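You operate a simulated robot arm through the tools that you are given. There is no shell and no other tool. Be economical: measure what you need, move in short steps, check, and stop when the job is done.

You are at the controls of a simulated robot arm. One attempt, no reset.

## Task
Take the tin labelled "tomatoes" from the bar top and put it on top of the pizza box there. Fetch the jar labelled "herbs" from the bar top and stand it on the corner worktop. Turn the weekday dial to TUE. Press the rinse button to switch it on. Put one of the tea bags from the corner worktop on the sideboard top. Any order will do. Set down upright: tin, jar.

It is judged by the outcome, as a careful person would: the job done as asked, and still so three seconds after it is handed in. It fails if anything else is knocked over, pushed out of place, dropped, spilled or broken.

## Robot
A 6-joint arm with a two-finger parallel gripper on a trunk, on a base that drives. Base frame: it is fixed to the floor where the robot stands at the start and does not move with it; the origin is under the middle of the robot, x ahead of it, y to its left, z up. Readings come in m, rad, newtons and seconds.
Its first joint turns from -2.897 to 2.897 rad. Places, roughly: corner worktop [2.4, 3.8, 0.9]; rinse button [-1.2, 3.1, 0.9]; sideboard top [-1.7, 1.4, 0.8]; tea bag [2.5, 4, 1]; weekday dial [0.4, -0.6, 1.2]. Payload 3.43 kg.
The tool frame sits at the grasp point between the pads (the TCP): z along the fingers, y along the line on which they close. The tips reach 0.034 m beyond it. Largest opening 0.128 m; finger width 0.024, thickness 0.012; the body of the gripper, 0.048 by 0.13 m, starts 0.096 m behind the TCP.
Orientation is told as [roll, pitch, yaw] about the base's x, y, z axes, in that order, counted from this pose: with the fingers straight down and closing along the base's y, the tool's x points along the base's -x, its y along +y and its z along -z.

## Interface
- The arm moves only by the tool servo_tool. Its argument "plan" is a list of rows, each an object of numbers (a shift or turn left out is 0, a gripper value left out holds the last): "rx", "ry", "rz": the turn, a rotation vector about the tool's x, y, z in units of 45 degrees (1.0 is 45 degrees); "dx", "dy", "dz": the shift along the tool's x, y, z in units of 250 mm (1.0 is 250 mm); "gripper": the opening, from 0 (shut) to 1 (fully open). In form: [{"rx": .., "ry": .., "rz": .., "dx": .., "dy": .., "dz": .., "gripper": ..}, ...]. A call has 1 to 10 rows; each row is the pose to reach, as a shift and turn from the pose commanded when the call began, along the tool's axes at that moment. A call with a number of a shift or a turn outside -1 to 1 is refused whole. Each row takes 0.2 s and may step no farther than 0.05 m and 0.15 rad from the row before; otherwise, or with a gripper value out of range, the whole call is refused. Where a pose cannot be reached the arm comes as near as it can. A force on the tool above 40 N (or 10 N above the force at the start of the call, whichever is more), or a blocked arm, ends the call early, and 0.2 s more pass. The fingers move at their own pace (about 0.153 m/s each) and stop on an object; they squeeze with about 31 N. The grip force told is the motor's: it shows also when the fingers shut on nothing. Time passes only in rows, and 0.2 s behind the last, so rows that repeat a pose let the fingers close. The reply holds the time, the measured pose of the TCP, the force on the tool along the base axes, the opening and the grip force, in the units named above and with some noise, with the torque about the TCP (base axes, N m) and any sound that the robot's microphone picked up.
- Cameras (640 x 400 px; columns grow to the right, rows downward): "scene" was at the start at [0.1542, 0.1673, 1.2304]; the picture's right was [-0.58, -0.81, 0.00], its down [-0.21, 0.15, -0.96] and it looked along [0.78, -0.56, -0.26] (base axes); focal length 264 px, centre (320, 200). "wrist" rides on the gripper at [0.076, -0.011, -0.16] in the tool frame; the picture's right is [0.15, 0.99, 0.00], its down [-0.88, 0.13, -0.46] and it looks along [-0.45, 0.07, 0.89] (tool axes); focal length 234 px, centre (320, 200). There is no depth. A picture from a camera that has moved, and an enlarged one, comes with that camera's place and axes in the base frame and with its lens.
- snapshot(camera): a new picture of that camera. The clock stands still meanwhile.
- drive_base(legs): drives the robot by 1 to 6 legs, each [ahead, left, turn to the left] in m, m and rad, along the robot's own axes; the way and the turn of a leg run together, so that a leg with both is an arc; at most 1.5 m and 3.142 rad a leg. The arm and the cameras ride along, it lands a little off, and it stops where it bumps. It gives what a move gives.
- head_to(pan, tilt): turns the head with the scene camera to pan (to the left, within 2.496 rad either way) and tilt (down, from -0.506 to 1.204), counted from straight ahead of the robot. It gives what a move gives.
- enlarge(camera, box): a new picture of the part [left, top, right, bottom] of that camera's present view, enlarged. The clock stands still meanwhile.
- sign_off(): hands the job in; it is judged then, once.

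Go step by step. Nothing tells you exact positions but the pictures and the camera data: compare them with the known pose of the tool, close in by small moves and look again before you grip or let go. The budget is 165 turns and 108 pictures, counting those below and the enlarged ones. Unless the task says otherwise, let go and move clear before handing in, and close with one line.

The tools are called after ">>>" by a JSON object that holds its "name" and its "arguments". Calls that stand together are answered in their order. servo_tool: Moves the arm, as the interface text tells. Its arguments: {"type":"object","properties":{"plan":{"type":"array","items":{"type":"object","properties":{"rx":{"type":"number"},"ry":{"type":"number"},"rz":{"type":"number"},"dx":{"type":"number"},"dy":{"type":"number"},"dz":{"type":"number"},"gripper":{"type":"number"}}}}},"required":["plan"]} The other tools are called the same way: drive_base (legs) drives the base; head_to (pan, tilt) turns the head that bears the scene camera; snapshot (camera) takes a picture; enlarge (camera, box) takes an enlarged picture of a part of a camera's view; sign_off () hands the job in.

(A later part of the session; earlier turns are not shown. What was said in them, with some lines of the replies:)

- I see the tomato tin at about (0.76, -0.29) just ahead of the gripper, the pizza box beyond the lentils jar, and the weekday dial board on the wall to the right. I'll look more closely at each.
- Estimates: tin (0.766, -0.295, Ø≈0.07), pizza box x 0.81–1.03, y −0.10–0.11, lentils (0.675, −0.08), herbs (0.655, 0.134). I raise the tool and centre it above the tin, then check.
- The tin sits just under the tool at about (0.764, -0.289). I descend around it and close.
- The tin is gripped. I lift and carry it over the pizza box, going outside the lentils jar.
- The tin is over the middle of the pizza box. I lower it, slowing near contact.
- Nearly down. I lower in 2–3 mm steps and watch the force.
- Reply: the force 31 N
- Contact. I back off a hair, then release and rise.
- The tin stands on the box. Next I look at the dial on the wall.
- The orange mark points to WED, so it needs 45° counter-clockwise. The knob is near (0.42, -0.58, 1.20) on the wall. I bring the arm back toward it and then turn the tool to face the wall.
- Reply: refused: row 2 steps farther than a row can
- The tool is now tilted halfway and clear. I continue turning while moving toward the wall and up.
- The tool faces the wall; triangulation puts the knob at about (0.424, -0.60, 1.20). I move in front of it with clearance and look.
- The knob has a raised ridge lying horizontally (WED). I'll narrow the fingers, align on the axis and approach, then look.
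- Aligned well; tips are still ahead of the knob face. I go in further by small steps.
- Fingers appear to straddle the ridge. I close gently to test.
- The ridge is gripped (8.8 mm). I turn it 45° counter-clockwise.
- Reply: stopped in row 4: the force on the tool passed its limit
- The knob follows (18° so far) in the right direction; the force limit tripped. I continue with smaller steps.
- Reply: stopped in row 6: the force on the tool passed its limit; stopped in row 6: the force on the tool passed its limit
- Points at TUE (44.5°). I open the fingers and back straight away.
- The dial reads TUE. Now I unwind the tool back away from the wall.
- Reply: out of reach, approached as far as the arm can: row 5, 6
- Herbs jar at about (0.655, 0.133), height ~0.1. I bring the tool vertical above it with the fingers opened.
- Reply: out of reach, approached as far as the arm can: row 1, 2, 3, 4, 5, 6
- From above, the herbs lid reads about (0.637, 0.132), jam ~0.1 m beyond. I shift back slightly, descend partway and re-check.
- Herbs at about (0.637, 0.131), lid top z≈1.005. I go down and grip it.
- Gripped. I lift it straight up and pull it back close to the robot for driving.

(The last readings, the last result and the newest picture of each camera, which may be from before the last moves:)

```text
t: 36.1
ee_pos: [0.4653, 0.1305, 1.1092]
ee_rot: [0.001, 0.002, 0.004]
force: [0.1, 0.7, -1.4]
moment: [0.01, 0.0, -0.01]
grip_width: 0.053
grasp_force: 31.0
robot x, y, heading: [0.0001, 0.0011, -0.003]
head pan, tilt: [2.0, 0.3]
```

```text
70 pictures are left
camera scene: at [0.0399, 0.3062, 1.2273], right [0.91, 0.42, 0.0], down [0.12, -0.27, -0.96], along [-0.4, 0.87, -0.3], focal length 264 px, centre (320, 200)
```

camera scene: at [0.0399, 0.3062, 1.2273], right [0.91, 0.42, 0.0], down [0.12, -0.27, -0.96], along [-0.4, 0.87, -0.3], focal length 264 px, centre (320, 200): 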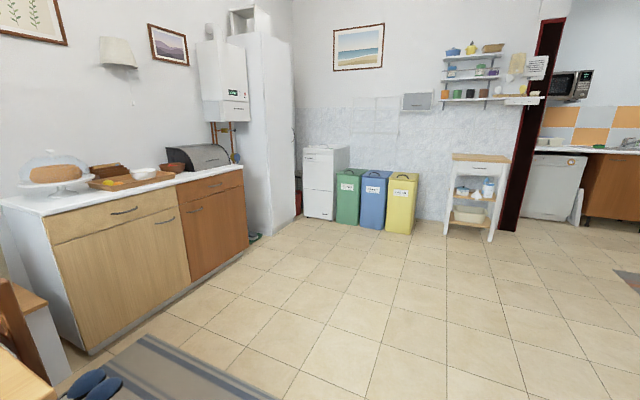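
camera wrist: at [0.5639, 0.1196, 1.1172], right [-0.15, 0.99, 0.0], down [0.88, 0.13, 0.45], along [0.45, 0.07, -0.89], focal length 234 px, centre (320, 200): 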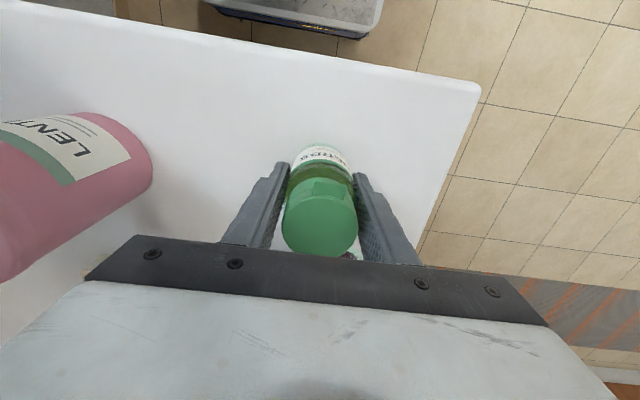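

The corner worktop is across the room in the back corner (counter run at x≈2.35+), the rinse button on the white machine near the bins, the sideboard to the left. I drive left, clear of the bar, then diagonally to about (1.4, 3.3).

>>> {"name": "drive_base", "arguments": {"legs": [[0, 1.2, 0], [0.9, 1.1, 0], [0.5, 1.0, 0]]}}

>>> {"name": "head_to", "arguments": {"pan": 0.1, "tilt": 0.35}}

>>> {"name": "snapshot", "arguments": {"camera": "scene"}}

```text
t: 54.1
ee_pos: [1.8561, 3.4168, 1.1089]
ee_rot: [0.001, 0.002, -0.008]
force: [0.4, 0.8, -1.6]
moment: [0.03, 0.02, 0.03]
grip_width: 0.0527
grasp_force: 31.0
robot x, y, heading: [1.3941, 3.2919, -0.01]
head pan, tilt: [2.0, 0.3]
```

```text
t: 56.0
ee_pos: [1.856, 3.4164, 1.1094]
ee_rot: [0.001, 0.002, -0.006]
force: [-0.7, -0.1, -1.1]
moment: [0.01, -0.03, -0.02]
grip_width: 0.0531
grasp_force: 31.0
robot x, y, heading: [1.3895, 3.2897, -0.011]
head pan, tilt: [0.099, 0.351]
```

```text
69 pictures are left
camera scene: at [1.5634, 3.5202, 1.2225], right [0.09, -1.0, 0.0], down [-0.34, -0.03, -0.94], along [0.94, 0.08, -0.34], focal length 264 px, centre (320, 200)
```

scene: 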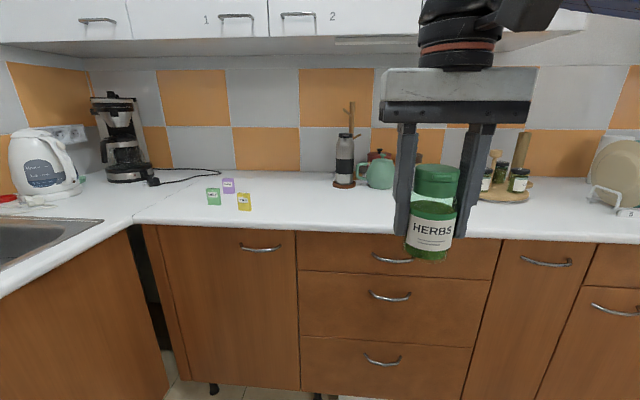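

The corner worktop is ahead with three small coloured tea bags on it near (2.41,3.86), (2.46,4.0), (2.59,4.0). I zoom on them.

>>> {"name": "enlarge", "arguments": {"camera": "scene", "box": [180, 150, 340, 250]}}

```text
4.00 times, centred on (260, 200) of scene
camera zoom: at [1.5634, 3.5202, 1.2225], right [0.09, -1.0, 0.0], down [-0.34, -0.03, -0.94], along [0.94, 0.08, -0.34], focal length 1054 px, centre (560, 200)
```

zoom: 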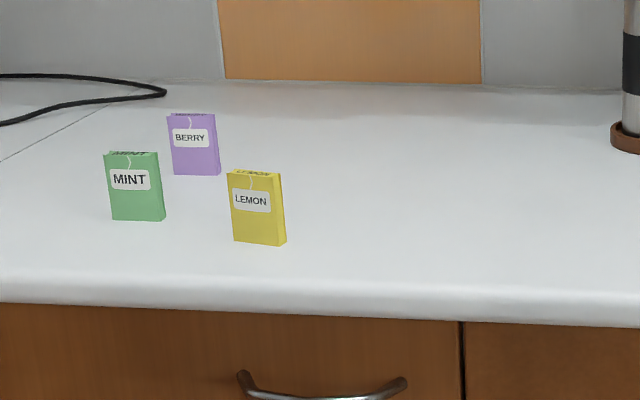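

They are upright little packets (~0.045 wide, 0.06 tall). Lemon is at about (2.335, 3.83), free-standing. I drive closer to (1.69, 3.54).

>>> {"name": "drive_base", "arguments": {"legs": [[0.3, 0.25, 0.01]]}}

>>> {"name": "head_to", "arguments": {"pan": 0.1, "tilt": 0.5}}

>>> {"name": "snapshot", "arguments": {"camera": "scene"}}

>>> {"name": "snapshot", "arguments": {"camera": "wrist"}}

```text
t: 58.5
ee_pos: [2.1543, 3.6718, 1.1085]
ee_rot: [0.001, 0.001, 0.002]
force: [0.6, 0.7, -1.2]
moment: [0.0, 0.04, 0.01]
grip_width: 0.053
grasp_force: 30.3
robot x, y, heading: [1.6915, 3.5412, -0.001]
head pan, tilt: [0.099, 0.351]
```

```text
t: 59.2
ee_pos: [2.1545, 3.6725, 1.109]
ee_rot: [-0.001, 0.001, 0.002]
force: [-0.3, 0.4, -0.8]
moment: [-0.01, 0.0, 0.01]
grip_width: 0.0529
grasp_force: 31.4
robot x, y, heading: [1.6899, 3.5416, -0.002]
head pan, tilt: [0.099, 0.499]
```

```text
67 pictures are left
camera scene: at [1.8592, 3.7724, 1.2089], right [0.1, -1.0, 0.0], down [-0.48, -0.05, -0.88], along [0.87, 0.09, -0.48], focal length 264 px, centre (320, 200)
```

scene: 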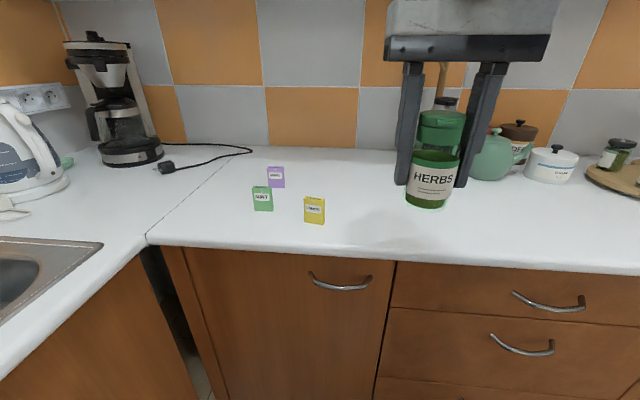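

```text
66 pictures are left
camera wrist: at [2.0788, 3.6602, 1.2682], right [-0.15, 0.99, 0.0], down [0.88, 0.13, 0.45], along [0.45, 0.07, -0.89], focal length 234 px, centre (320, 200)
```

wrist: 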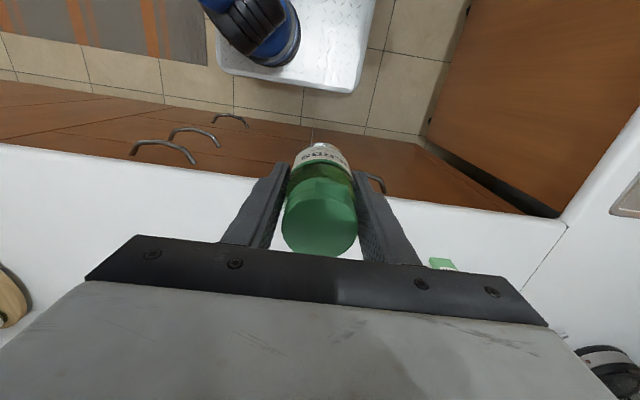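

I move the jar to (2.355, 3.66) over the free worktop area and lower it to just above.

>>> {"name": "servo_tool", "arguments": {"plan": [{"dx": -0.18}, {"dx": -0.36, "dy": -0.02}, {"dx": -0.54, "dy": -0.04}, {"dx": -0.72, "dy": -0.05}, {"dx": -0.8, "dy": -0.05}, {"dx": -0.8, "dy": -0.05, "dz": 0.18}, {"dx": -0.8, "dy": -0.05, "dz": 0.36}, {"dx": -0.8, "dy": -0.05, "dz": 0.5}, {"dx": -0.8, "dy": -0.05, "dz": 0.54}]}}

>>> {"name": "snapshot", "arguments": {"camera": "scene"}}

```text
t: 61.2
ee_pos: [2.3527, 3.6595, 0.9732]
ee_rot: [-0.001, 0.002, 0.0]
force: [-0.1, 0.4, -1.4]
moment: [0.03, 0.01, 0.0]
grip_width: 0.0529
grasp_force: 31.3
robot x, y, heading: [1.6897, 3.5419, -0.001]
head pan, tilt: [0.099, 0.499]
```

```text
65 pictures are left
camera scene: at [1.8593, 3.7724, 1.2088], right [0.1, -1.0, 0.0], down [-0.48, -0.05, -0.88], along [0.87, 0.09, -0.48], focal length 264 px, centre (320, 200)
```

scene: 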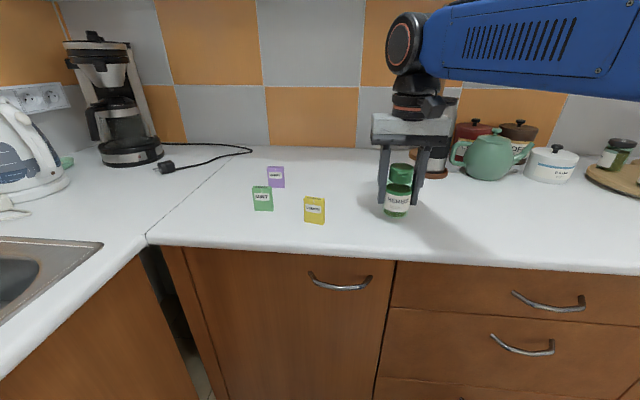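

>>> {"name": "servo_tool", "arguments": {"plan": [{"dz": 0.015}, {"dz": 0.03}, {"dz": 0.042}, {"dz": 0.05}]}}

```text
t: 62.2
ee_pos: [2.3541, 3.6581, 0.96]
ee_rot: [0.001, 0.0, 0.001]
force: [0.3, 0.7, -1.0]
moment: [-0.01, -0.01, -0.01]
grip_width: 0.053
grasp_force: 30.8
robot x, y, heading: [1.6898, 3.5413, 0.0]
head pan, tilt: [0.099, 0.499]
```

No contact yet; I continue in 1.5 mm steps.

>>> {"name": "servo_tool", "arguments": {"plan": [{"dz": 0.005}, {"dz": 0.01}]}}

>>> {"name": "enlarge", "arguments": {"camera": "scene", "box": [350, 130, 450, 240]}}

```text
t: 62.8
ee_pos: [2.3534, 3.6585, 0.9576]
ee_rot: [0.001, 0.002, 0.002]
force: [-0.5, -0.1, -1.4]
moment: [0.0, -0.02, 0.0]
grip_width: 0.0528
grasp_force: 30.6
robot x, y, heading: [1.6916, 3.5415, -0.0]
head pan, tilt: [0.099, 0.499]
```

```text
3.64 times, centred on (400, 185) of scene
camera zoom: at [1.8593, 3.7724, 1.2088], right [0.1, -1.0, 0.0], down [-0.48, -0.05, -0.88], along [0.87, 0.09, -0.48], focal length 958 px, centre (29, 254)
```

zoom: 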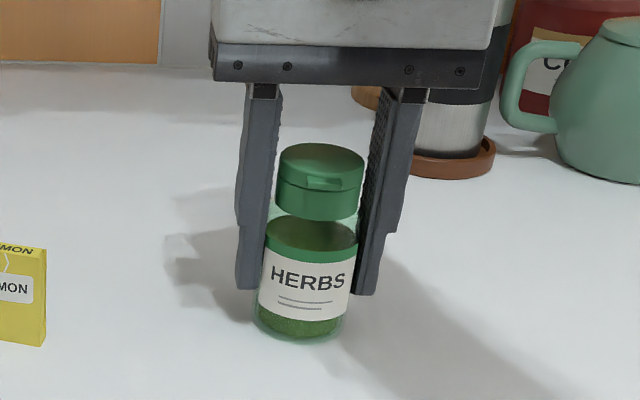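

>>> {"name": "servo_tool", "arguments": {"plan": [{"dz": 0.006}, {"dz": 0.012}]}}

```text
t: 63.4
ee_pos: [2.3553, 3.6605, 0.9573]
ee_rot: [0.002, -0.004, 0.002]
force: [5.0, 0.6, 29.3]
moment: [-0.17, 0.02, 0.03]
grip_width: 0.0528
grasp_force: 31.0
robot x, y, heading: [1.6864, 3.5434, -0.001]
head pan, tilt: [0.099, 0.499]
```

Contact. I ease off, release and rise.

>>> {"name": "servo_tool", "arguments": {"plan": [{"dz": -0.01}, {"dz": -0.01, "gripper": 0.65}, {"dz": -0.01, "gripper": 0.65}, {"dz": -0.18, "gripper": 0.65}, {"dz": -0.36, "gripper": 0.65}, {"dz": -0.5, "gripper": 0.65}]}}

>>> {"name": "snapshot", "arguments": {"camera": "scene"}}

>>> {"name": "snapshot", "arguments": {"camera": "wrist"}}

```text
t: 64.8
ee_pos: [2.3545, 3.6598, 1.0806]
ee_rot: [0.0, 0.001, 0.003]
force: [0.8, -0.6, 0.5]
moment: [0.0, -0.02, 0.01]
grip_width: 0.0836
grasp_force: 0.0
robot x, y, heading: [1.6887, 3.5448, -0.0]
head pan, tilt: [0.099, 0.499]
```

```text
63 pictures are left
camera scene: at [1.8592, 3.7724, 1.2088], right [0.1, -1.0, 0.0], down [-0.48, -0.05, -0.88], along [0.87, 0.09, -0.48], focal length 264 px, centre (320, 200)
```

scene: 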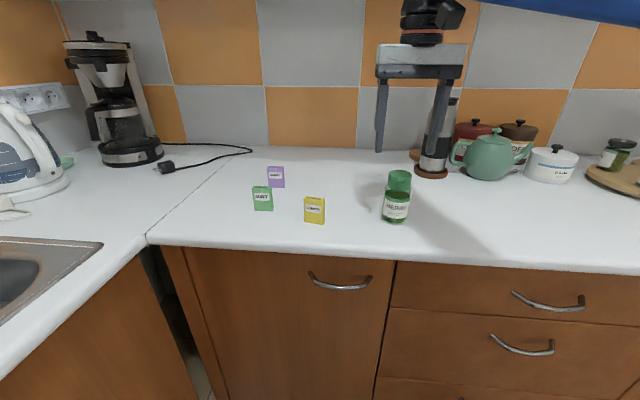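

```text
62 pictures are left
camera wrist: at [2.2791, 3.649, 1.2409], right [-0.15, 0.99, 0.0], down [0.88, 0.13, 0.45], along [0.45, 0.07, -0.89], focal length 234 px, centre (320, 200)
```

wrist: 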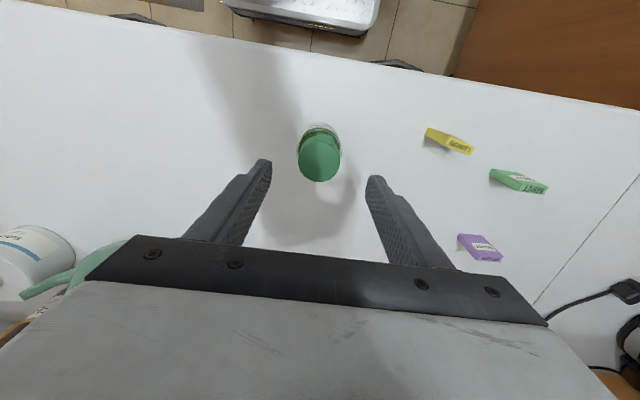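

Herbs is standing on the worktop. Now I move above the lemon tea bag at about (2.32, 3.825).

>>> {"name": "servo_tool", "arguments": {"plan": [{"dx": 0.04, "dy": 0.18}, {"dx": 0.08, "dy": 0.36}, {"dx": 0.12, "dy": 0.54}, {"dx": 0.13, "dy": 0.664, "dz": 0.1}]}}

>>> {"name": "snapshot", "arguments": {"camera": "wrist"}}

```text
t: 65.8
ee_pos: [2.322, 3.8255, 1.0562]
ee_rot: [0.001, 0.0, 0.002]
force: [-1.1, 0.0, 0.8]
moment: [0.03, -0.03, -0.01]
grip_width: 0.0831
grasp_force: 0.0
robot x, y, heading: [1.6894, 3.5437, -0.003]
head pan, tilt: [0.099, 0.499]
```

```text
61 pictures are left
camera wrist: at [2.2454, 3.8131, 1.2159], right [-0.15, 0.99, 0.0], down [0.88, 0.13, 0.46], along [0.45, 0.07, -0.89], focal length 234 px, centre (320, 200)
```

wrist: 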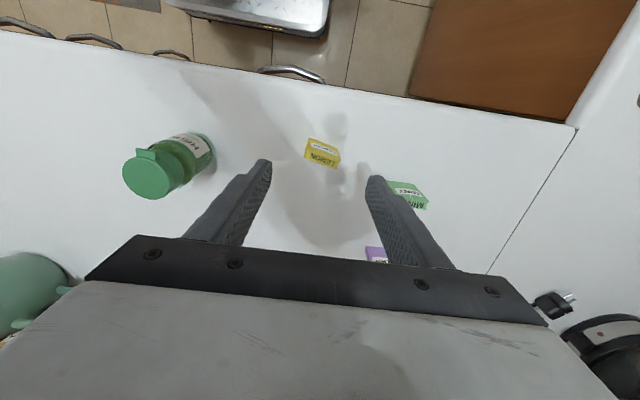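

The lemon packet is centred and yawed about 15°. I rotate to match, descend and grip it by its ends.

>>> {"name": "servo_tool", "arguments": {"plan": [{"rz": 0.15, "dx": -0.012, "dy": 0.005}, {"rz": 0.3, "dx": -0.012, "dy": 0.005, "dz": 0.1}, {"rz": 0.3, "dx": -0.012, "dy": 0.005, "dz": 0.25}, {"rz": 0.3, "dx": -0.012, "dy": 0.005, "dz": 0.38}, {"rz": 0.3, "dx": -0.012, "dy": 0.005, "dz": 0.445}]}}

>>> {"name": "snapshot", "arguments": {"camera": "wrist"}}

>>> {"name": "enlarge", "arguments": {"camera": "scene", "box": [240, 120, 390, 240]}}

```text
t: 67.0
ee_pos: [2.3221, 3.8263, 0.945]
ee_rot: [-0.001, 0.001, -0.233]
force: [-0.4, 0.2, 0.7]
moment: [0.0, -0.02, 0.01]
grip_width: 0.0835
grasp_force: 0.1
robot x, y, heading: [1.687, 3.5424, -0.001]
head pan, tilt: [0.099, 0.499]
```

```text
60 pictures are left
camera wrist: at [2.2477, 3.8332, 1.1043], right [0.09, 1.0, 0.0], down [0.89, -0.08, 0.45], along [0.45, -0.04, -0.89], focal length 234 px, centre (320, 200)
```

wrist: 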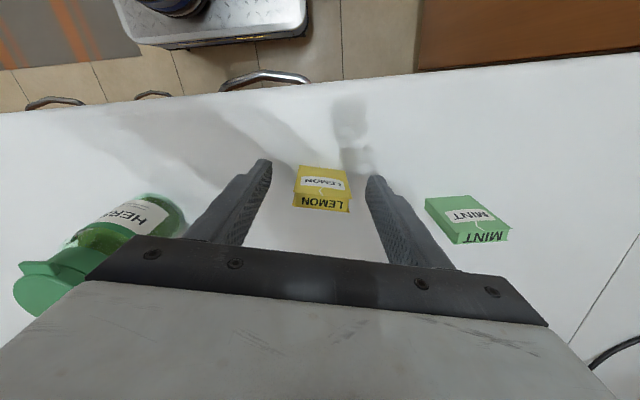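

```text
3.33 times, centred on (315, 180) of scene
camera zoom: at [1.8592, 3.7724, 1.2088], right [0.1, -1.0, 0.0], down [-0.48, -0.05, -0.88], along [0.87, 0.09, -0.48], focal length 878 px, centre (337, 267)
```

zoom: 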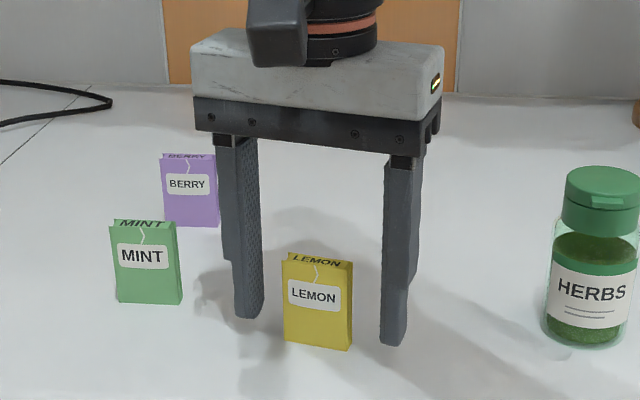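

Well centred. I close on it and lift.

>>> {"name": "servo_tool", "arguments": {"plan": [{"gripper": 0.4}, {"gripper": 0.2}, {"gripper": 0.2}]}}

>>> {"name": "snapshot", "arguments": {"camera": "wrist"}}

```text
t: 67.8
ee_pos: [2.3243, 3.8263, 0.9446]
ee_rot: [-0.001, 0.0, -0.233]
force: [0.2, 0.8, 0.3]
moment: [0.02, -0.01, -0.03]
grip_width: 0.0398
grasp_force: 31.0
robot x, y, heading: [1.6903, 3.5407, -0.003]
head pan, tilt: [0.099, 0.499]
```

```text
58 pictures are left
camera wrist: at [2.2478, 3.8333, 1.1044], right [0.09, 1.0, 0.0], down [0.89, -0.08, 0.45], along [0.45, -0.04, -0.89], focal length 234 px, centre (320, 200)
```

wrist: 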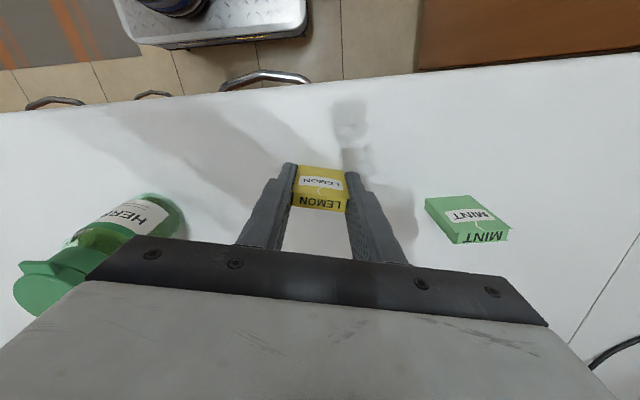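

Gripped (39.8 mm). I lift it and pull back.

>>> {"name": "servo_tool", "arguments": {"plan": [{"dz": -0.15}, {"dz": -0.3}, {"dz": -0.45}, {"dz": -0.62}, {"dz": -0.62, "dx": 0.16, "dy": -0.06}, {"dz": -0.62, "dx": 0.33, "dy": -0.12}, {"dz": -0.62, "dx": 0.5, "dy": -0.18}, {"dz": -0.62, "dx": 0.66, "dy": -0.24}, {"dz": -0.62, "dx": 0.8, "dy": -0.3}]}}

>>> {"name": "snapshot", "arguments": {"camera": "scene"}}

```text
t: 69.8
ee_pos: [2.1117, 3.8, 1.0977]
ee_rot: [-0.001, 0.0, -0.235]
force: [-1.2, 0.0, -0.5]
moment: [-0.08, 0.02, -0.01]
grip_width: 0.0398
grasp_force: 30.8
robot x, y, heading: [1.6897, 3.5435, 0.002]
head pan, tilt: [0.099, 0.499]
```

```text
57 pictures are left
camera scene: at [1.8594, 3.7727, 1.2088], right [0.1, -1.0, 0.0], down [-0.48, -0.05, -0.88], along [0.87, 0.09, -0.48], focal length 264 px, centre (320, 200)
```

scene: 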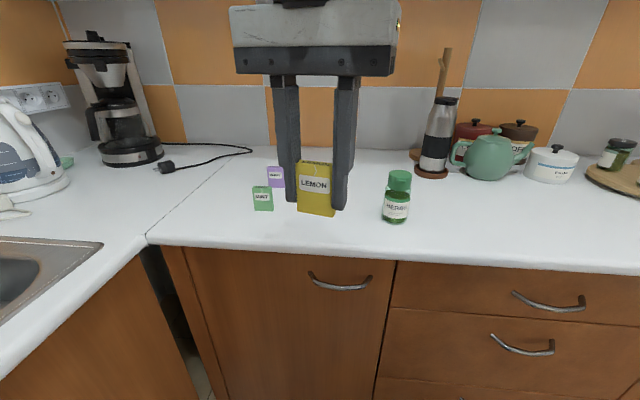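

Tea bag held. Next the sideboard: I back out, cross the free floor and turn around to face it, stopping short to look.

>>> {"name": "drive_base", "arguments": {"legs": [[-0.4, -1.0, 0], [-1.3, -0.5, 0], [0, 0, 3.14]]}}

>>> {"name": "head_to", "arguments": {"pan": 0.15, "tilt": 0.35}}

>>> {"name": "snapshot", "arguments": {"camera": "scene"}}

```text
t: 89.1
ee_pos: [-0.426, 1.7984, 1.0992]
ee_rot: [0.0, 0.003, 2.879]
force: [0.2, -0.6, -0.4]
moment: [0.0, 0.04, 0.02]
grip_width: 0.0402
grasp_force: 30.5
robot x, y, heading: [0.0033, 2.0421, 3.111]
head pan, tilt: [0.099, 0.499]
```

```text
t: 89.8
ee_pos: [-0.4257, 1.7972, 1.0992]
ee_rot: [0.0, 0.001, 2.88]
force: [-0.3, 0.0, 0.0]
moment: [-0.03, -0.02, 0.0]
grip_width: 0.0402
grasp_force: 29.9
robot x, y, heading: [0.0026, 2.0431, 3.112]
head pan, tilt: [0.15, 0.351]
```

```text
56 pictures are left
camera scene: at [-0.1772, 1.8164, 1.2225], right [-0.12, 0.99, 0.0], down [0.34, 0.04, -0.94], along [-0.93, -0.11, -0.34], focal length 264 px, centre (320, 200)
```

scene: 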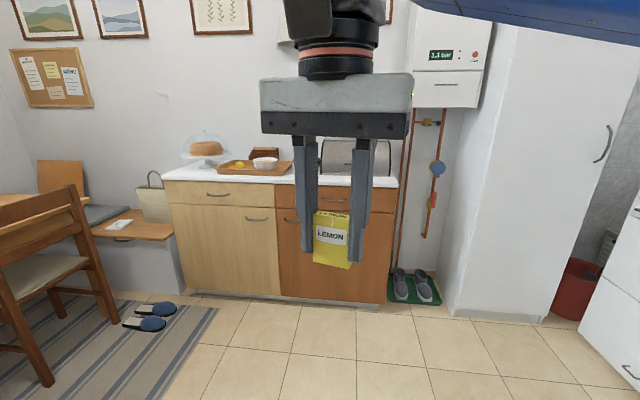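

The sideboard is ahead; its top carries a cake stand, a tray and a bread bin. I drive closer for a good view of the free front area.

>>> {"name": "drive_base", "arguments": {"legs": [[0.92, 0.42, 0.03]]}}

>>> {"name": "head_to", "arguments": {"pan": 0.0, "tilt": 0.6}}

>>> {"name": "snapshot", "arguments": {"camera": "scene"}}

>>> {"name": "snapshot", "arguments": {"camera": "wrist"}}

```text
t: 95.0
ee_pos: [-1.338, 1.3742, 1.0992]
ee_rot: [0.0, 0.002, 2.916]
force: [-1.1, -0.4, -0.7]
moment: [0.03, -0.03, 0.02]
grip_width: 0.04
grasp_force: 30.6
robot x, y, heading: [-0.9177, 1.6372, -3.14]
head pan, tilt: [0.15, 0.351]
```

```text
t: 95.8
ee_pos: [-1.339, 1.3738, 1.0991]
ee_rot: [0.0, 0.002, 2.915]
force: [-0.2, 0.0, -0.4]
moment: [-0.03, 0.0, 0.03]
grip_width: 0.0404
grasp_force: 31.8
robot x, y, heading: [-0.9166, 1.636, -3.132]
head pan, tilt: [0.0, 0.6]
```

```text
55 pictures are left
camera scene: at [-1.087, 1.416, 1.1998], right [-0.01, 1.0, 0.0], down [0.56, 0.0, -0.83], along [-0.83, -0.01, -0.56], focal length 264 px, centre (320, 200)
```

scene: 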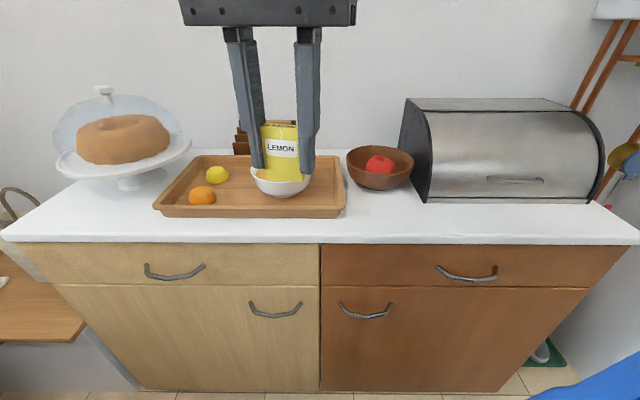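

```text
54 pictures are left
camera wrist: at [-1.2627, 1.3685, 1.2591], right [-0.08, -1.0, 0.0], down [-0.89, 0.07, 0.45], along [-0.45, 0.04, -0.89], focal length 234 px, centre (320, 200)
```

wrist: 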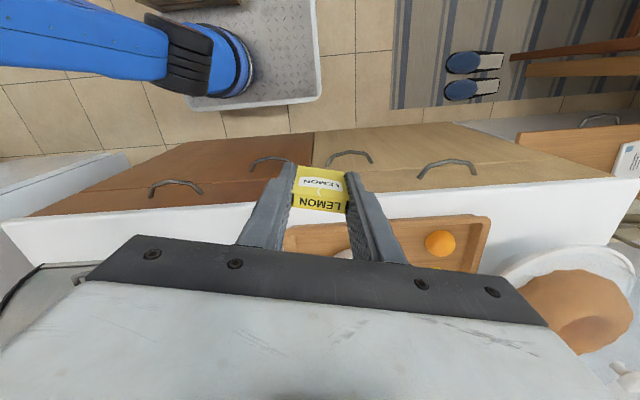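

Free spot at about (-1.60, 1.565), between tray and bread bin in front of the wooden bowl. I move above it, aligning yaw, staying high.

>>> {"name": "servo_tool", "arguments": {"plan": [{"rz": -0.06, "dx": -0.14, "dy": -0.08}, {"rz": -0.12, "dx": -0.28, "dy": -0.17}, {"rz": -0.18, "dx": -0.42, "dy": -0.25}, {"rz": -0.24, "dx": -0.56, "dy": -0.33}, {"rz": -0.29, "dx": -0.7, "dy": -0.41}, {"rz": -0.29, "dx": -0.84, "dy": -0.49}, {"rz": -0.29, "dx": -0.97, "dy": -0.49}]}}

>>> {"name": "snapshot", "arguments": {"camera": "scene"}}

>>> {"name": "snapshot", "arguments": {"camera": "wrist"}}

```text
t: 97.4
ee_pos: [-1.5462, 1.5482, 1.0994]
ee_rot: [-0.001, 0.002, -3.14]
force: [1.5, -0.2, 0.6]
moment: [-0.03, 0.02, 0.0]
grip_width: 0.0403
grasp_force: 31.3
robot x, y, heading: [-0.9206, 1.6384, -3.135]
head pan, tilt: [0.0, 0.6]
```

```text
53 pictures are left
camera scene: at [-1.0868, 1.4161, 1.1998], right [-0.01, 1.0, 0.0], down [0.56, 0.0, -0.83], along [-0.83, -0.01, -0.56], focal length 264 px, centre (320, 200)
```

scene: 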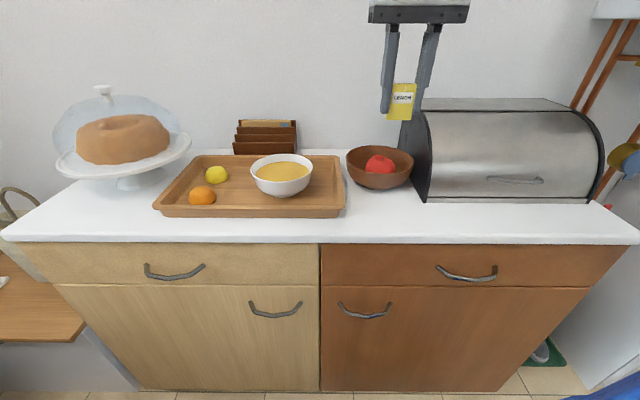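

```text
52 pictures are left
camera wrist: at [-1.4715, 1.5598, 1.2586], right [0.15, -0.99, 0.0], down [-0.88, -0.13, 0.46], along [-0.45, -0.07, -0.89], focal length 234 px, centre (320, 200)
```

wrist: 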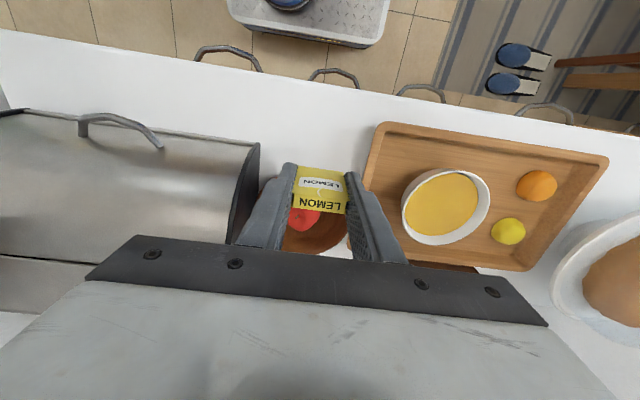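

I set the spot as (-1.57, 1.54), mid-gap, and lower to just above the surface.

>>> {"name": "servo_tool", "arguments": {"plan": [{"dx": -0.096, "dy": 0.032}, {"dx": -0.096, "dy": 0.032, "dz": 0.18}, {"dx": -0.096, "dy": 0.032, "dz": 0.36}, {"dx": -0.096, "dy": 0.032, "dz": 0.54}, {"dx": -0.096, "dy": 0.032, "dz": 0.7}, {"dx": -0.096, "dy": 0.032, "dz": 0.82}, {"dx": -0.096, "dy": 0.032, "dz": 0.88}]}}

>>> {"name": "snapshot", "arguments": {"camera": "scene"}}

>>> {"name": "snapshot", "arguments": {"camera": "wrist"}}

```text
t: 99.0
ee_pos: [-1.5703, 1.5399, 0.8833]
ee_rot: [0.002, -0.005, -3.138]
force: [7.9, -0.2, 12.8]
moment: [0.33, -0.4, -0.17]
grip_width: 0.0403
grasp_force: 31.6
robot x, y, heading: [-0.9143, 1.6334, -3.134]
head pan, tilt: [0.0, 0.6]
stopped in row 7: the force on the tool passed its limit (the readings are from after the stop); the commanded pose is now the measured one
```

```text
51 pictures are left
camera scene: at [-1.0864, 1.4161, 1.1998], right [-0.01, 1.0, 0.0], down [0.56, 0.0, -0.83], along [-0.83, -0.01, -0.56], focal length 264 px, centre (320, 200)
```

scene: 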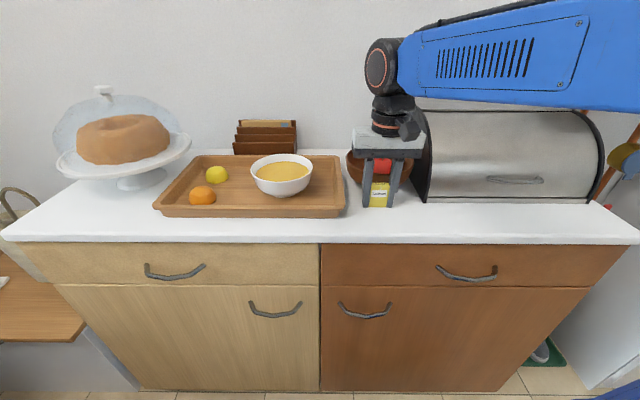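

```text
50 pictures are left
camera wrist: at [-1.4939, 1.5516, 1.0432], right [0.15, -0.99, 0.0], down [-0.88, -0.13, 0.46], along [-0.46, -0.07, -0.89], focal length 234 px, centre (320, 200)
```

wrist: 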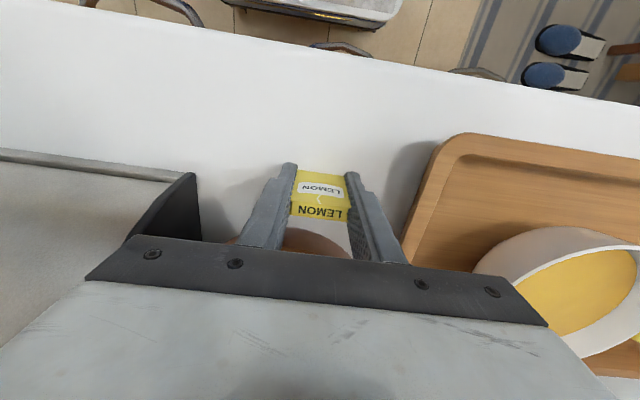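

It stopped at z=0.883, so the surface may be near 0.84. I zoom in to confirm it's the packet touching the top and nothing else.

>>> {"name": "enlarge", "arguments": {"camera": "scene", "box": [310, 110, 450, 240]}}

>>> {"name": "enlarge", "arguments": {"camera": "wrist", "box": [100, 100, 480, 290]}}

```text
3.08 times, centred on (380, 175) of scene
camera zoom: at [-1.0864, 1.4161, 1.1998], right [-0.01, 1.0, 0.0], down [0.56, 0.0, -0.83], along [-0.83, -0.01, -0.56], focal length 811 px, centre (135, 277)
```

zoom: 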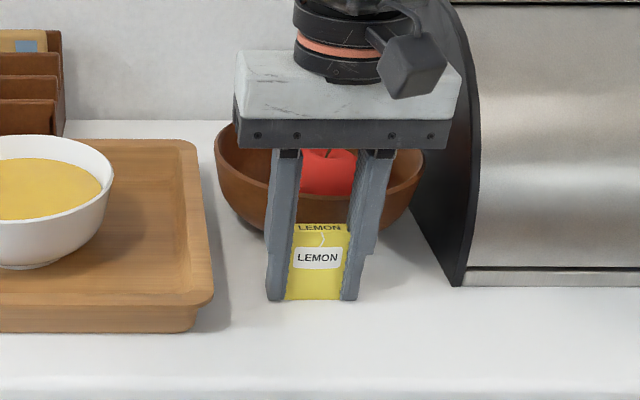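

```text
1.68 times, centred on (290, 195) of wrist
camera zoom: at [-1.4939, 1.5516, 1.0432], right [0.15, -0.99, 0.0], down [-0.88, -0.13, 0.46], along [-0.46, -0.07, -0.89], focal length 394 px, centre (370, 208)
```

zoom: 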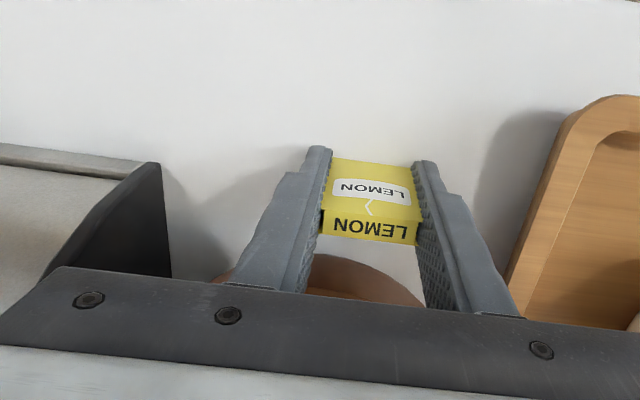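

The packet's base is on the surface and nothing else touches. I release with a small opening and rise.

>>> {"name": "servo_tool", "arguments": {"plan": [{"dz": -0.004}, {"dz": -0.004, "gripper": 0.5}, {"dz": -0.004, "gripper": 0.5}, {"dz": -0.18, "gripper": 0.5}, {"dz": -0.36}, {"dz": -0.54}, {"dz": -0.72}, {"dz": -0.72, "dx": 0.18}, {"dz": -0.72, "dx": 0.36}, {"dz": -0.72, "dx": 0.54}]}}

>>> {"name": "snapshot", "arguments": {"camera": "scene"}}

```text
t: 101.2
ee_pos: [-1.4348, 1.5398, 1.0627]
ee_rot: [0.002, -0.003, -3.138]
force: [-0.3, 0.2, 0.2]
moment: [0.03, -0.05, -0.01]
grip_width: 0.0641
grasp_force: 0.0
robot x, y, heading: [-0.9154, 1.6363, -3.135]
head pan, tilt: [0.0, 0.6]
```

```text
47 pictures are left
camera scene: at [-1.0874, 1.4157, 1.1997], right [-0.01, 1.0, 0.0], down [0.57, 0.0, -0.82], along [-0.82, -0.01, -0.57], focal length 264 px, centre (320, 200)
```

scene: 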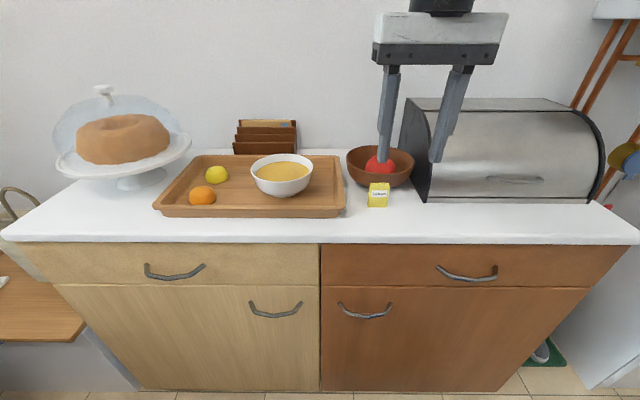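

The tea bag stands on the sideboard. Now the rinse button: I back off, turn to face +y and look at the white machine.

>>> {"name": "drive_base", "arguments": {"legs": [[-0.3, -0.2, 0], [0, 0, -1.57]]}}

>>> {"name": "head_to", "arguments": {"pan": 0.35, "tilt": 0.35}}

>>> {"name": "snapshot", "arguments": {"camera": "scene"}}

```text
t: 107.4
ee_pos: [-0.7025, 2.3569, 1.0625]
ee_rot: [0.001, -0.005, 1.56]
force: [0.3, 0.6, 0.3]
moment: [-0.01, 0.03, 0.0]
grip_width: 0.064
grasp_force: 0.0
robot x, y, heading: [-0.6183, 1.8379, 1.558]
head pan, tilt: [0.0, 0.6]
```

```text
t: 108.2
ee_pos: [-0.7015, 2.3581, 1.0623]
ee_rot: [0.002, -0.005, 1.56]
force: [-0.2, -0.5, -0.1]
moment: [-0.03, 0.02, -0.03]
grip_width: 0.0641
grasp_force: 0.1
robot x, y, heading: [-0.612, 1.8379, 1.561]
head pan, tilt: [0.351, 0.351]
```

```text
46 pictures are left
camera scene: at [-0.8666, 2.0096, 1.2225], right [0.94, 0.33, 0.0], down [0.12, -0.32, -0.94], along [-0.31, 0.88, -0.34], focal length 264 px, centre (320, 200)
```

scene: 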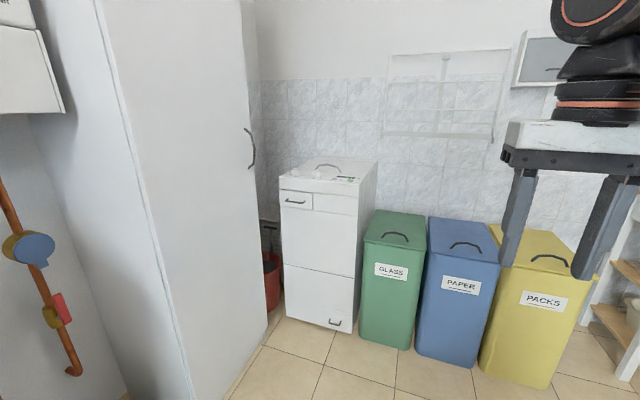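

>>> {"name": "enlarge", "arguments": {"camera": "scene", "box": [260, 140, 400, 230]}}

```text
4.44 times, centred on (330, 185) of scene
camera zoom: at [-0.8666, 2.0096, 1.2225], right [0.94, 0.33, 0.0], down [0.12, -0.32, -0.94], along [-0.31, 0.88, -0.34], focal length 1171 px, centre (276, 267)
```

zoom: 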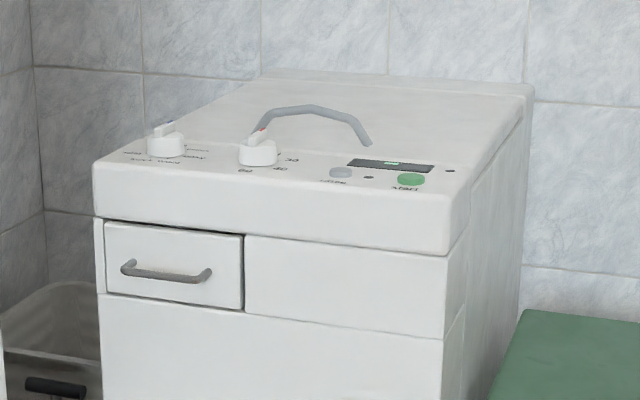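

Grey button at about (-1.195, 3.14) on top beside the green "start" button. I drive closer to read the labels.

>>> {"name": "drive_base", "arguments": {"legs": [[0.55, 0.29, 0.01]]}}

>>> {"name": "head_to", "arguments": {"pan": 0.25, "tilt": 0.6}}

>>> {"name": "snapshot", "arguments": {"camera": "scene"}}

>>> {"name": "snapshot", "arguments": {"camera": "wrist"}}

```text
t: 111.7
ee_pos: [-0.9977, 2.9043, 1.0619]
ee_rot: [0.002, -0.004, 1.574]
force: [0.9, -0.2, -0.1]
moment: [0.02, -0.01, 0.02]
grip_width: 0.0641
grasp_force: 0.1
robot x, y, heading: [-0.9042, 2.3856, 1.574]
head pan, tilt: [0.351, 0.351]
```

```text
t: 112.5
ee_pos: [-0.9965, 2.9052, 1.0624]
ee_rot: [0.002, -0.005, 1.572]
force: [-0.1, 0.4, -0.3]
moment: [0.02, -0.01, 0.02]
grip_width: 0.0642
grasp_force: 0.1
robot x, y, heading: [-0.9038, 2.3829, 1.568]
head pan, tilt: [0.25, 0.6]
```

```text
44 pictures are left
camera scene: at [-1.1473, 2.5535, 1.1998], right [0.97, 0.25, 0.0], down [0.14, -0.55, -0.83], along [-0.21, 0.8, -0.56], focal length 264 px, centre (320, 200)
```

scene: 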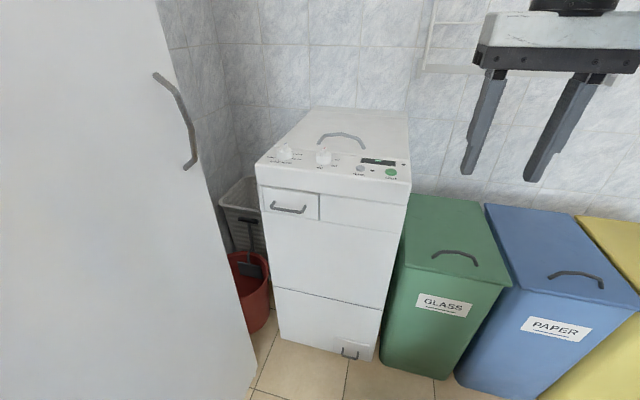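

```text
43 pictures are left
camera wrist: at [-0.9858, 2.8285, 1.2212], right [-0.99, -0.15, 0.0], down [-0.13, 0.88, 0.46], along [-0.07, 0.46, -0.89], focal length 234 px, centre (320, 200)
```

wrist: 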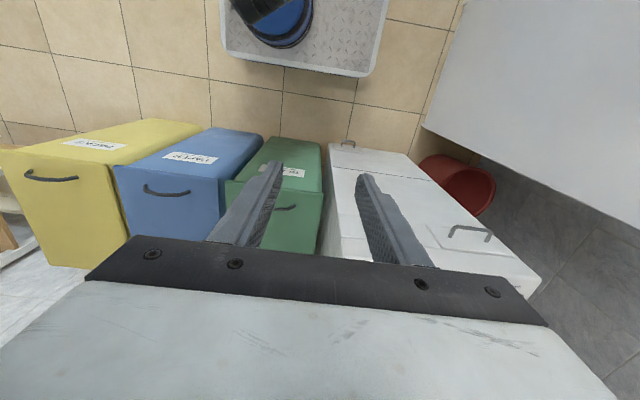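

>>> {"name": "enlarge", "arguments": {"camera": "scene", "box": [335, 145, 415, 195]}}

>>> {"name": "enlarge", "arguments": {"camera": "scene", "box": [250, 120, 420, 226]}}

```text
8.00 times, centred on (375, 170) of scene
camera zoom: at [-1.1473, 2.5535, 1.1998], right [0.97, 0.25, 0.0], down [0.14, -0.55, -0.83], along [-0.21, 0.8, -0.56], focal length 2108 px, centre (-120, 440)
```

zoom: 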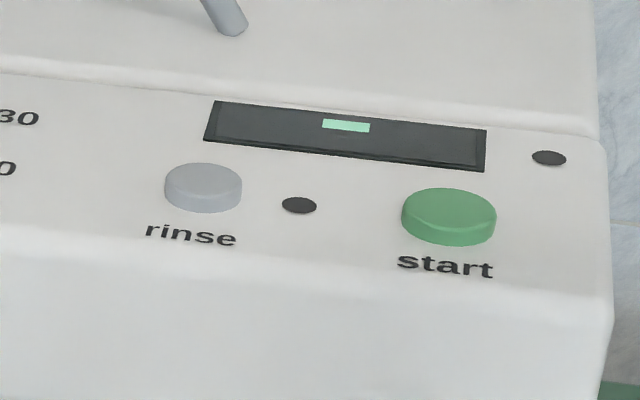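

```text
3.76 times, centred on (335, 173) of scene
camera zoom: at [-1.1473, 2.5535, 1.1998], right [0.97, 0.25, 0.0], down [0.14, -0.55, -0.83], along [-0.21, 0.8, -0.56], focal length 992 px, centre (264, 302)
```

zoom: 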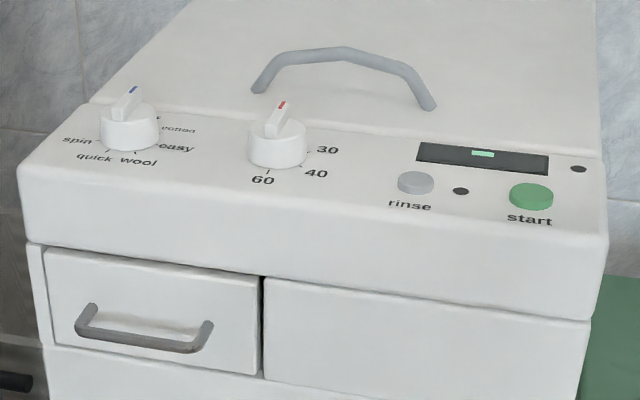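

Grey is "rinse", triangulated at (-1.199, 3.152, 0.896). I close the fingers and hover above it.

>>> {"name": "servo_tool", "arguments": {"plan": [{"dx": -0.14, "dy": 0.11, "gripper": 0}, {"dx": -0.28, "dy": 0.23}, {"dx": -0.42, "dy": 0.34}, {"dx": -0.56, "dy": 0.46}, {"dx": -0.7, "dy": 0.58}, {"dx": -0.84, "dy": 0.69}, {"dx": -0.988, "dy": 0.81}, {"dx": -0.988, "dy": 0.81, "dz": 0.18}, {"dx": -0.988, "dy": 0.81, "dz": 0.34}]}}

>>> {"name": "snapshot", "arguments": {"camera": "wrist"}}

>>> {"name": "enlarge", "arguments": {"camera": "scene", "box": [300, 90, 440, 200]}}

```text
t: 114.5
ee_pos: [-1.2014, 3.1498, 0.9786]
ee_rot: [0.001, -0.005, 1.573]
force: [0.6, -0.5, -0.1]
moment: [0.03, 0.02, 0.01]
grip_width: 0.0
grasp_force: 31.1
robot x, y, heading: [-0.8998, 2.3896, 1.577]
head pan, tilt: [0.25, 0.6]
```

```text
40 pictures are left
camera wrist: at [-1.1895, 3.0733, 1.1381], right [-0.99, -0.15, 0.0], down [-0.13, 0.88, 0.46], along [-0.07, 0.46, -0.89], focal length 234 px, centre (320, 200)
```

wrist: 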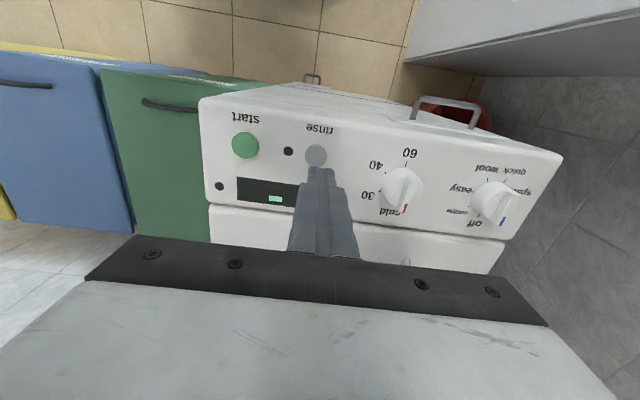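

```text
3.64 times, centred on (370, 145) of scene
camera zoom: at [-1.1473, 2.5535, 1.1998], right [0.97, 0.25, 0.0], down [0.14, -0.55, -0.83], along [-0.21, 0.8, -0.56], focal length 958 px, centre (138, 400)
```

zoom: 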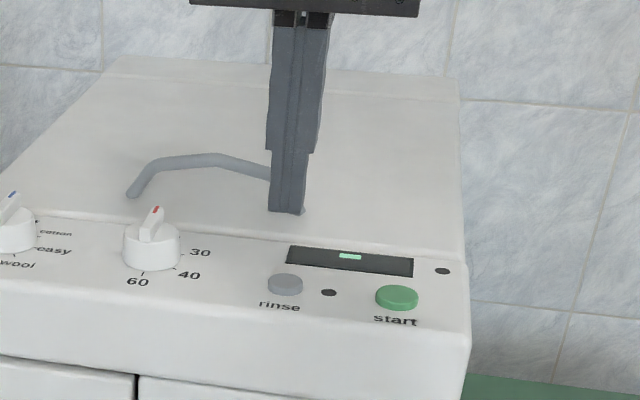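

Aligned over the rinse button. I descend close, then press in small steps.

>>> {"name": "servo_tool", "arguments": {"plan": [{"dy": -0.016, "dz": 0.1}, {"dy": -0.016, "dz": 0.16}]}}

>>> {"name": "enlarge", "arguments": {"camera": "scene", "box": [335, 125, 415, 195]}}

```text
t: 115.1
ee_pos: [-1.1966, 3.1509, 0.939]
ee_rot: [0.0, -0.005, 1.571]
force: [0.4, -0.6, 0.2]
moment: [0.04, -0.04, 0.04]
grip_width: 0.0
grasp_force: 31.2
robot x, y, heading: [-0.9013, 2.3918, 1.574]
head pan, tilt: [0.25, 0.6]
```

```text
5.71 times, centred on (375, 160) of scene
camera zoom: at [-1.1473, 2.5535, 1.1997], right [0.97, 0.25, 0.0], down [0.14, -0.55, -0.83], along [-0.21, 0.8, -0.56], focal length 1506 px, centre (6, 429)
```

zoom: 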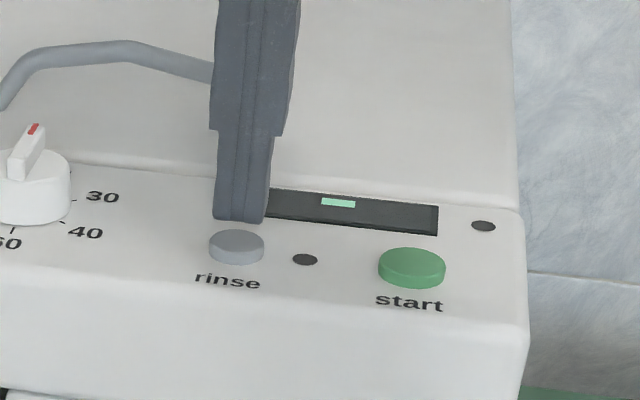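

The fingertips would land on the button's rear half, so I shift 10 mm toward the robot and press slowly.

>>> {"name": "servo_tool", "arguments": {"plan": [{"dx": 0.04}, {"dx": 0.04, "dz": 0.015}, {"dx": 0.04, "dz": 0.03}]}}

>>> {"name": "enlarge", "arguments": {"camera": "scene", "box": [335, 125, 415, 195]}}

```text
t: 115.9
ee_pos: [-1.1966, 3.1429, 0.9299]
ee_rot: [0.003, -0.005, 1.573]
force: [-0.7, -0.7, 0.3]
moment: [0.02, 0.01, -0.01]
grip_width: 0.0
grasp_force: 31.1
robot x, y, heading: [-0.9028, 2.387, 1.579]
head pan, tilt: [0.25, 0.6]
```

```text
5.71 times, centred on (375, 160) of scene
camera zoom: at [-1.1473, 2.5536, 1.1997], right [0.97, 0.25, 0.0], down [0.14, -0.55, -0.83], along [-0.21, 0.8, -0.56], focal length 1506 px, centre (6, 429)
```

zoom: 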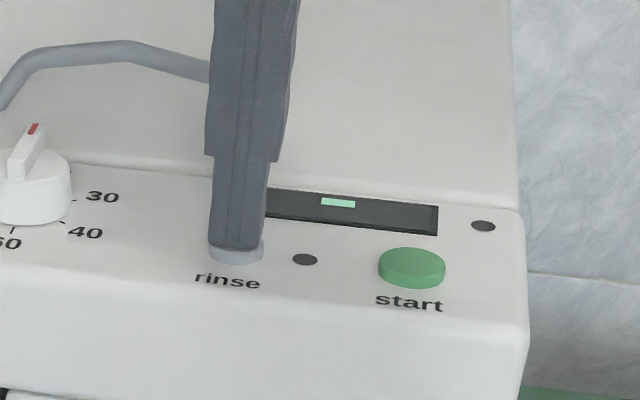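

Now right above the button. I press in 1.5 mm steps.

>>> {"name": "servo_tool", "arguments": {"plan": [{"dz": 0.006}, {"dz": 0.012}, {"dz": 0.018}, {"dz": 0.024}]}}

>>> {"name": "enlarge", "arguments": {"camera": "scene", "box": [335, 125, 415, 195]}}

```text
t: 116.9
ee_pos: [-1.1964, 3.1427, 0.926]
ee_rot: [0.003, -0.006, 1.573]
force: [0.2, 1.9, 5.8]
moment: [0.07, -0.01, 0.02]
grip_width: 0.0
grasp_force: 31.1
robot x, y, heading: [-0.8998, 2.3866, 1.574]
head pan, tilt: [0.25, 0.6]
heard: click
```

```text
5.71 times, centred on (375, 160) of scene
camera zoom: at [-1.1472, 2.5535, 1.1998], right [0.97, 0.25, 0.0], down [0.14, -0.55, -0.83], along [-0.21, 0.8, -0.56], focal length 1506 px, centre (6, 429)
```

zoom: 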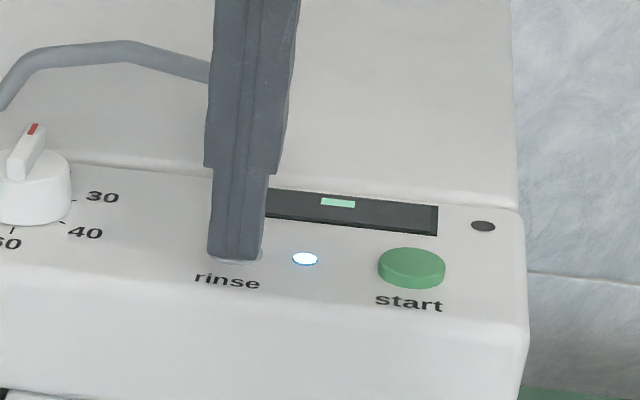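

A click, and the rinse light is on. I lift straight up and back away.

>>> {"name": "servo_tool", "arguments": {"plan": [{"dz": -0.05}, {"dz": -0.2}, {"dz": -0.38}, {"dz": -0.55}, {"dz": -0.55, "dx": 0.18}, {"dz": -0.55, "dx": 0.36}, {"dz": -0.55, "dx": 0.54}]}}

>>> {"name": "enlarge", "arguments": {"camera": "scene", "box": [250, 120, 420, 226]}}

```text
t: 118.5
ee_pos: [-1.1969, 3.0059, 1.0616]
ee_rot: [0.003, -0.004, 1.573]
force: [-0.6, 0.4, -1.0]
moment: [-0.04, -0.01, 0.02]
grip_width: 0.0
grasp_force: 30.9
robot x, y, heading: [-0.9038, 2.3833, 1.577]
head pan, tilt: [0.25, 0.6]
```

```text
3.76 times, centred on (335, 173) of scene
camera zoom: at [-1.1475, 2.554, 1.1997], right [0.97, 0.25, 0.0], down [0.14, -0.55, -0.82], along [-0.21, 0.8, -0.57], focal length 992 px, centre (264, 302)
```

zoom: 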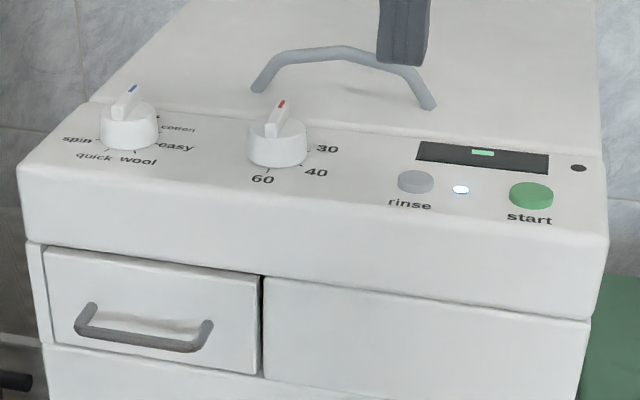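

The rinse light stays on and every other part was checked after its step, so I hand in.

>>> {"name": "sign_off", "arguments": {}}

```text
The job is handed in.
```

All five parts are done: the tomato tin is on the pizza box, the herbs jar stands on the corner worktop, the dial is at TUE, rinse is on, and the lemon tea bag is on the sideboard.
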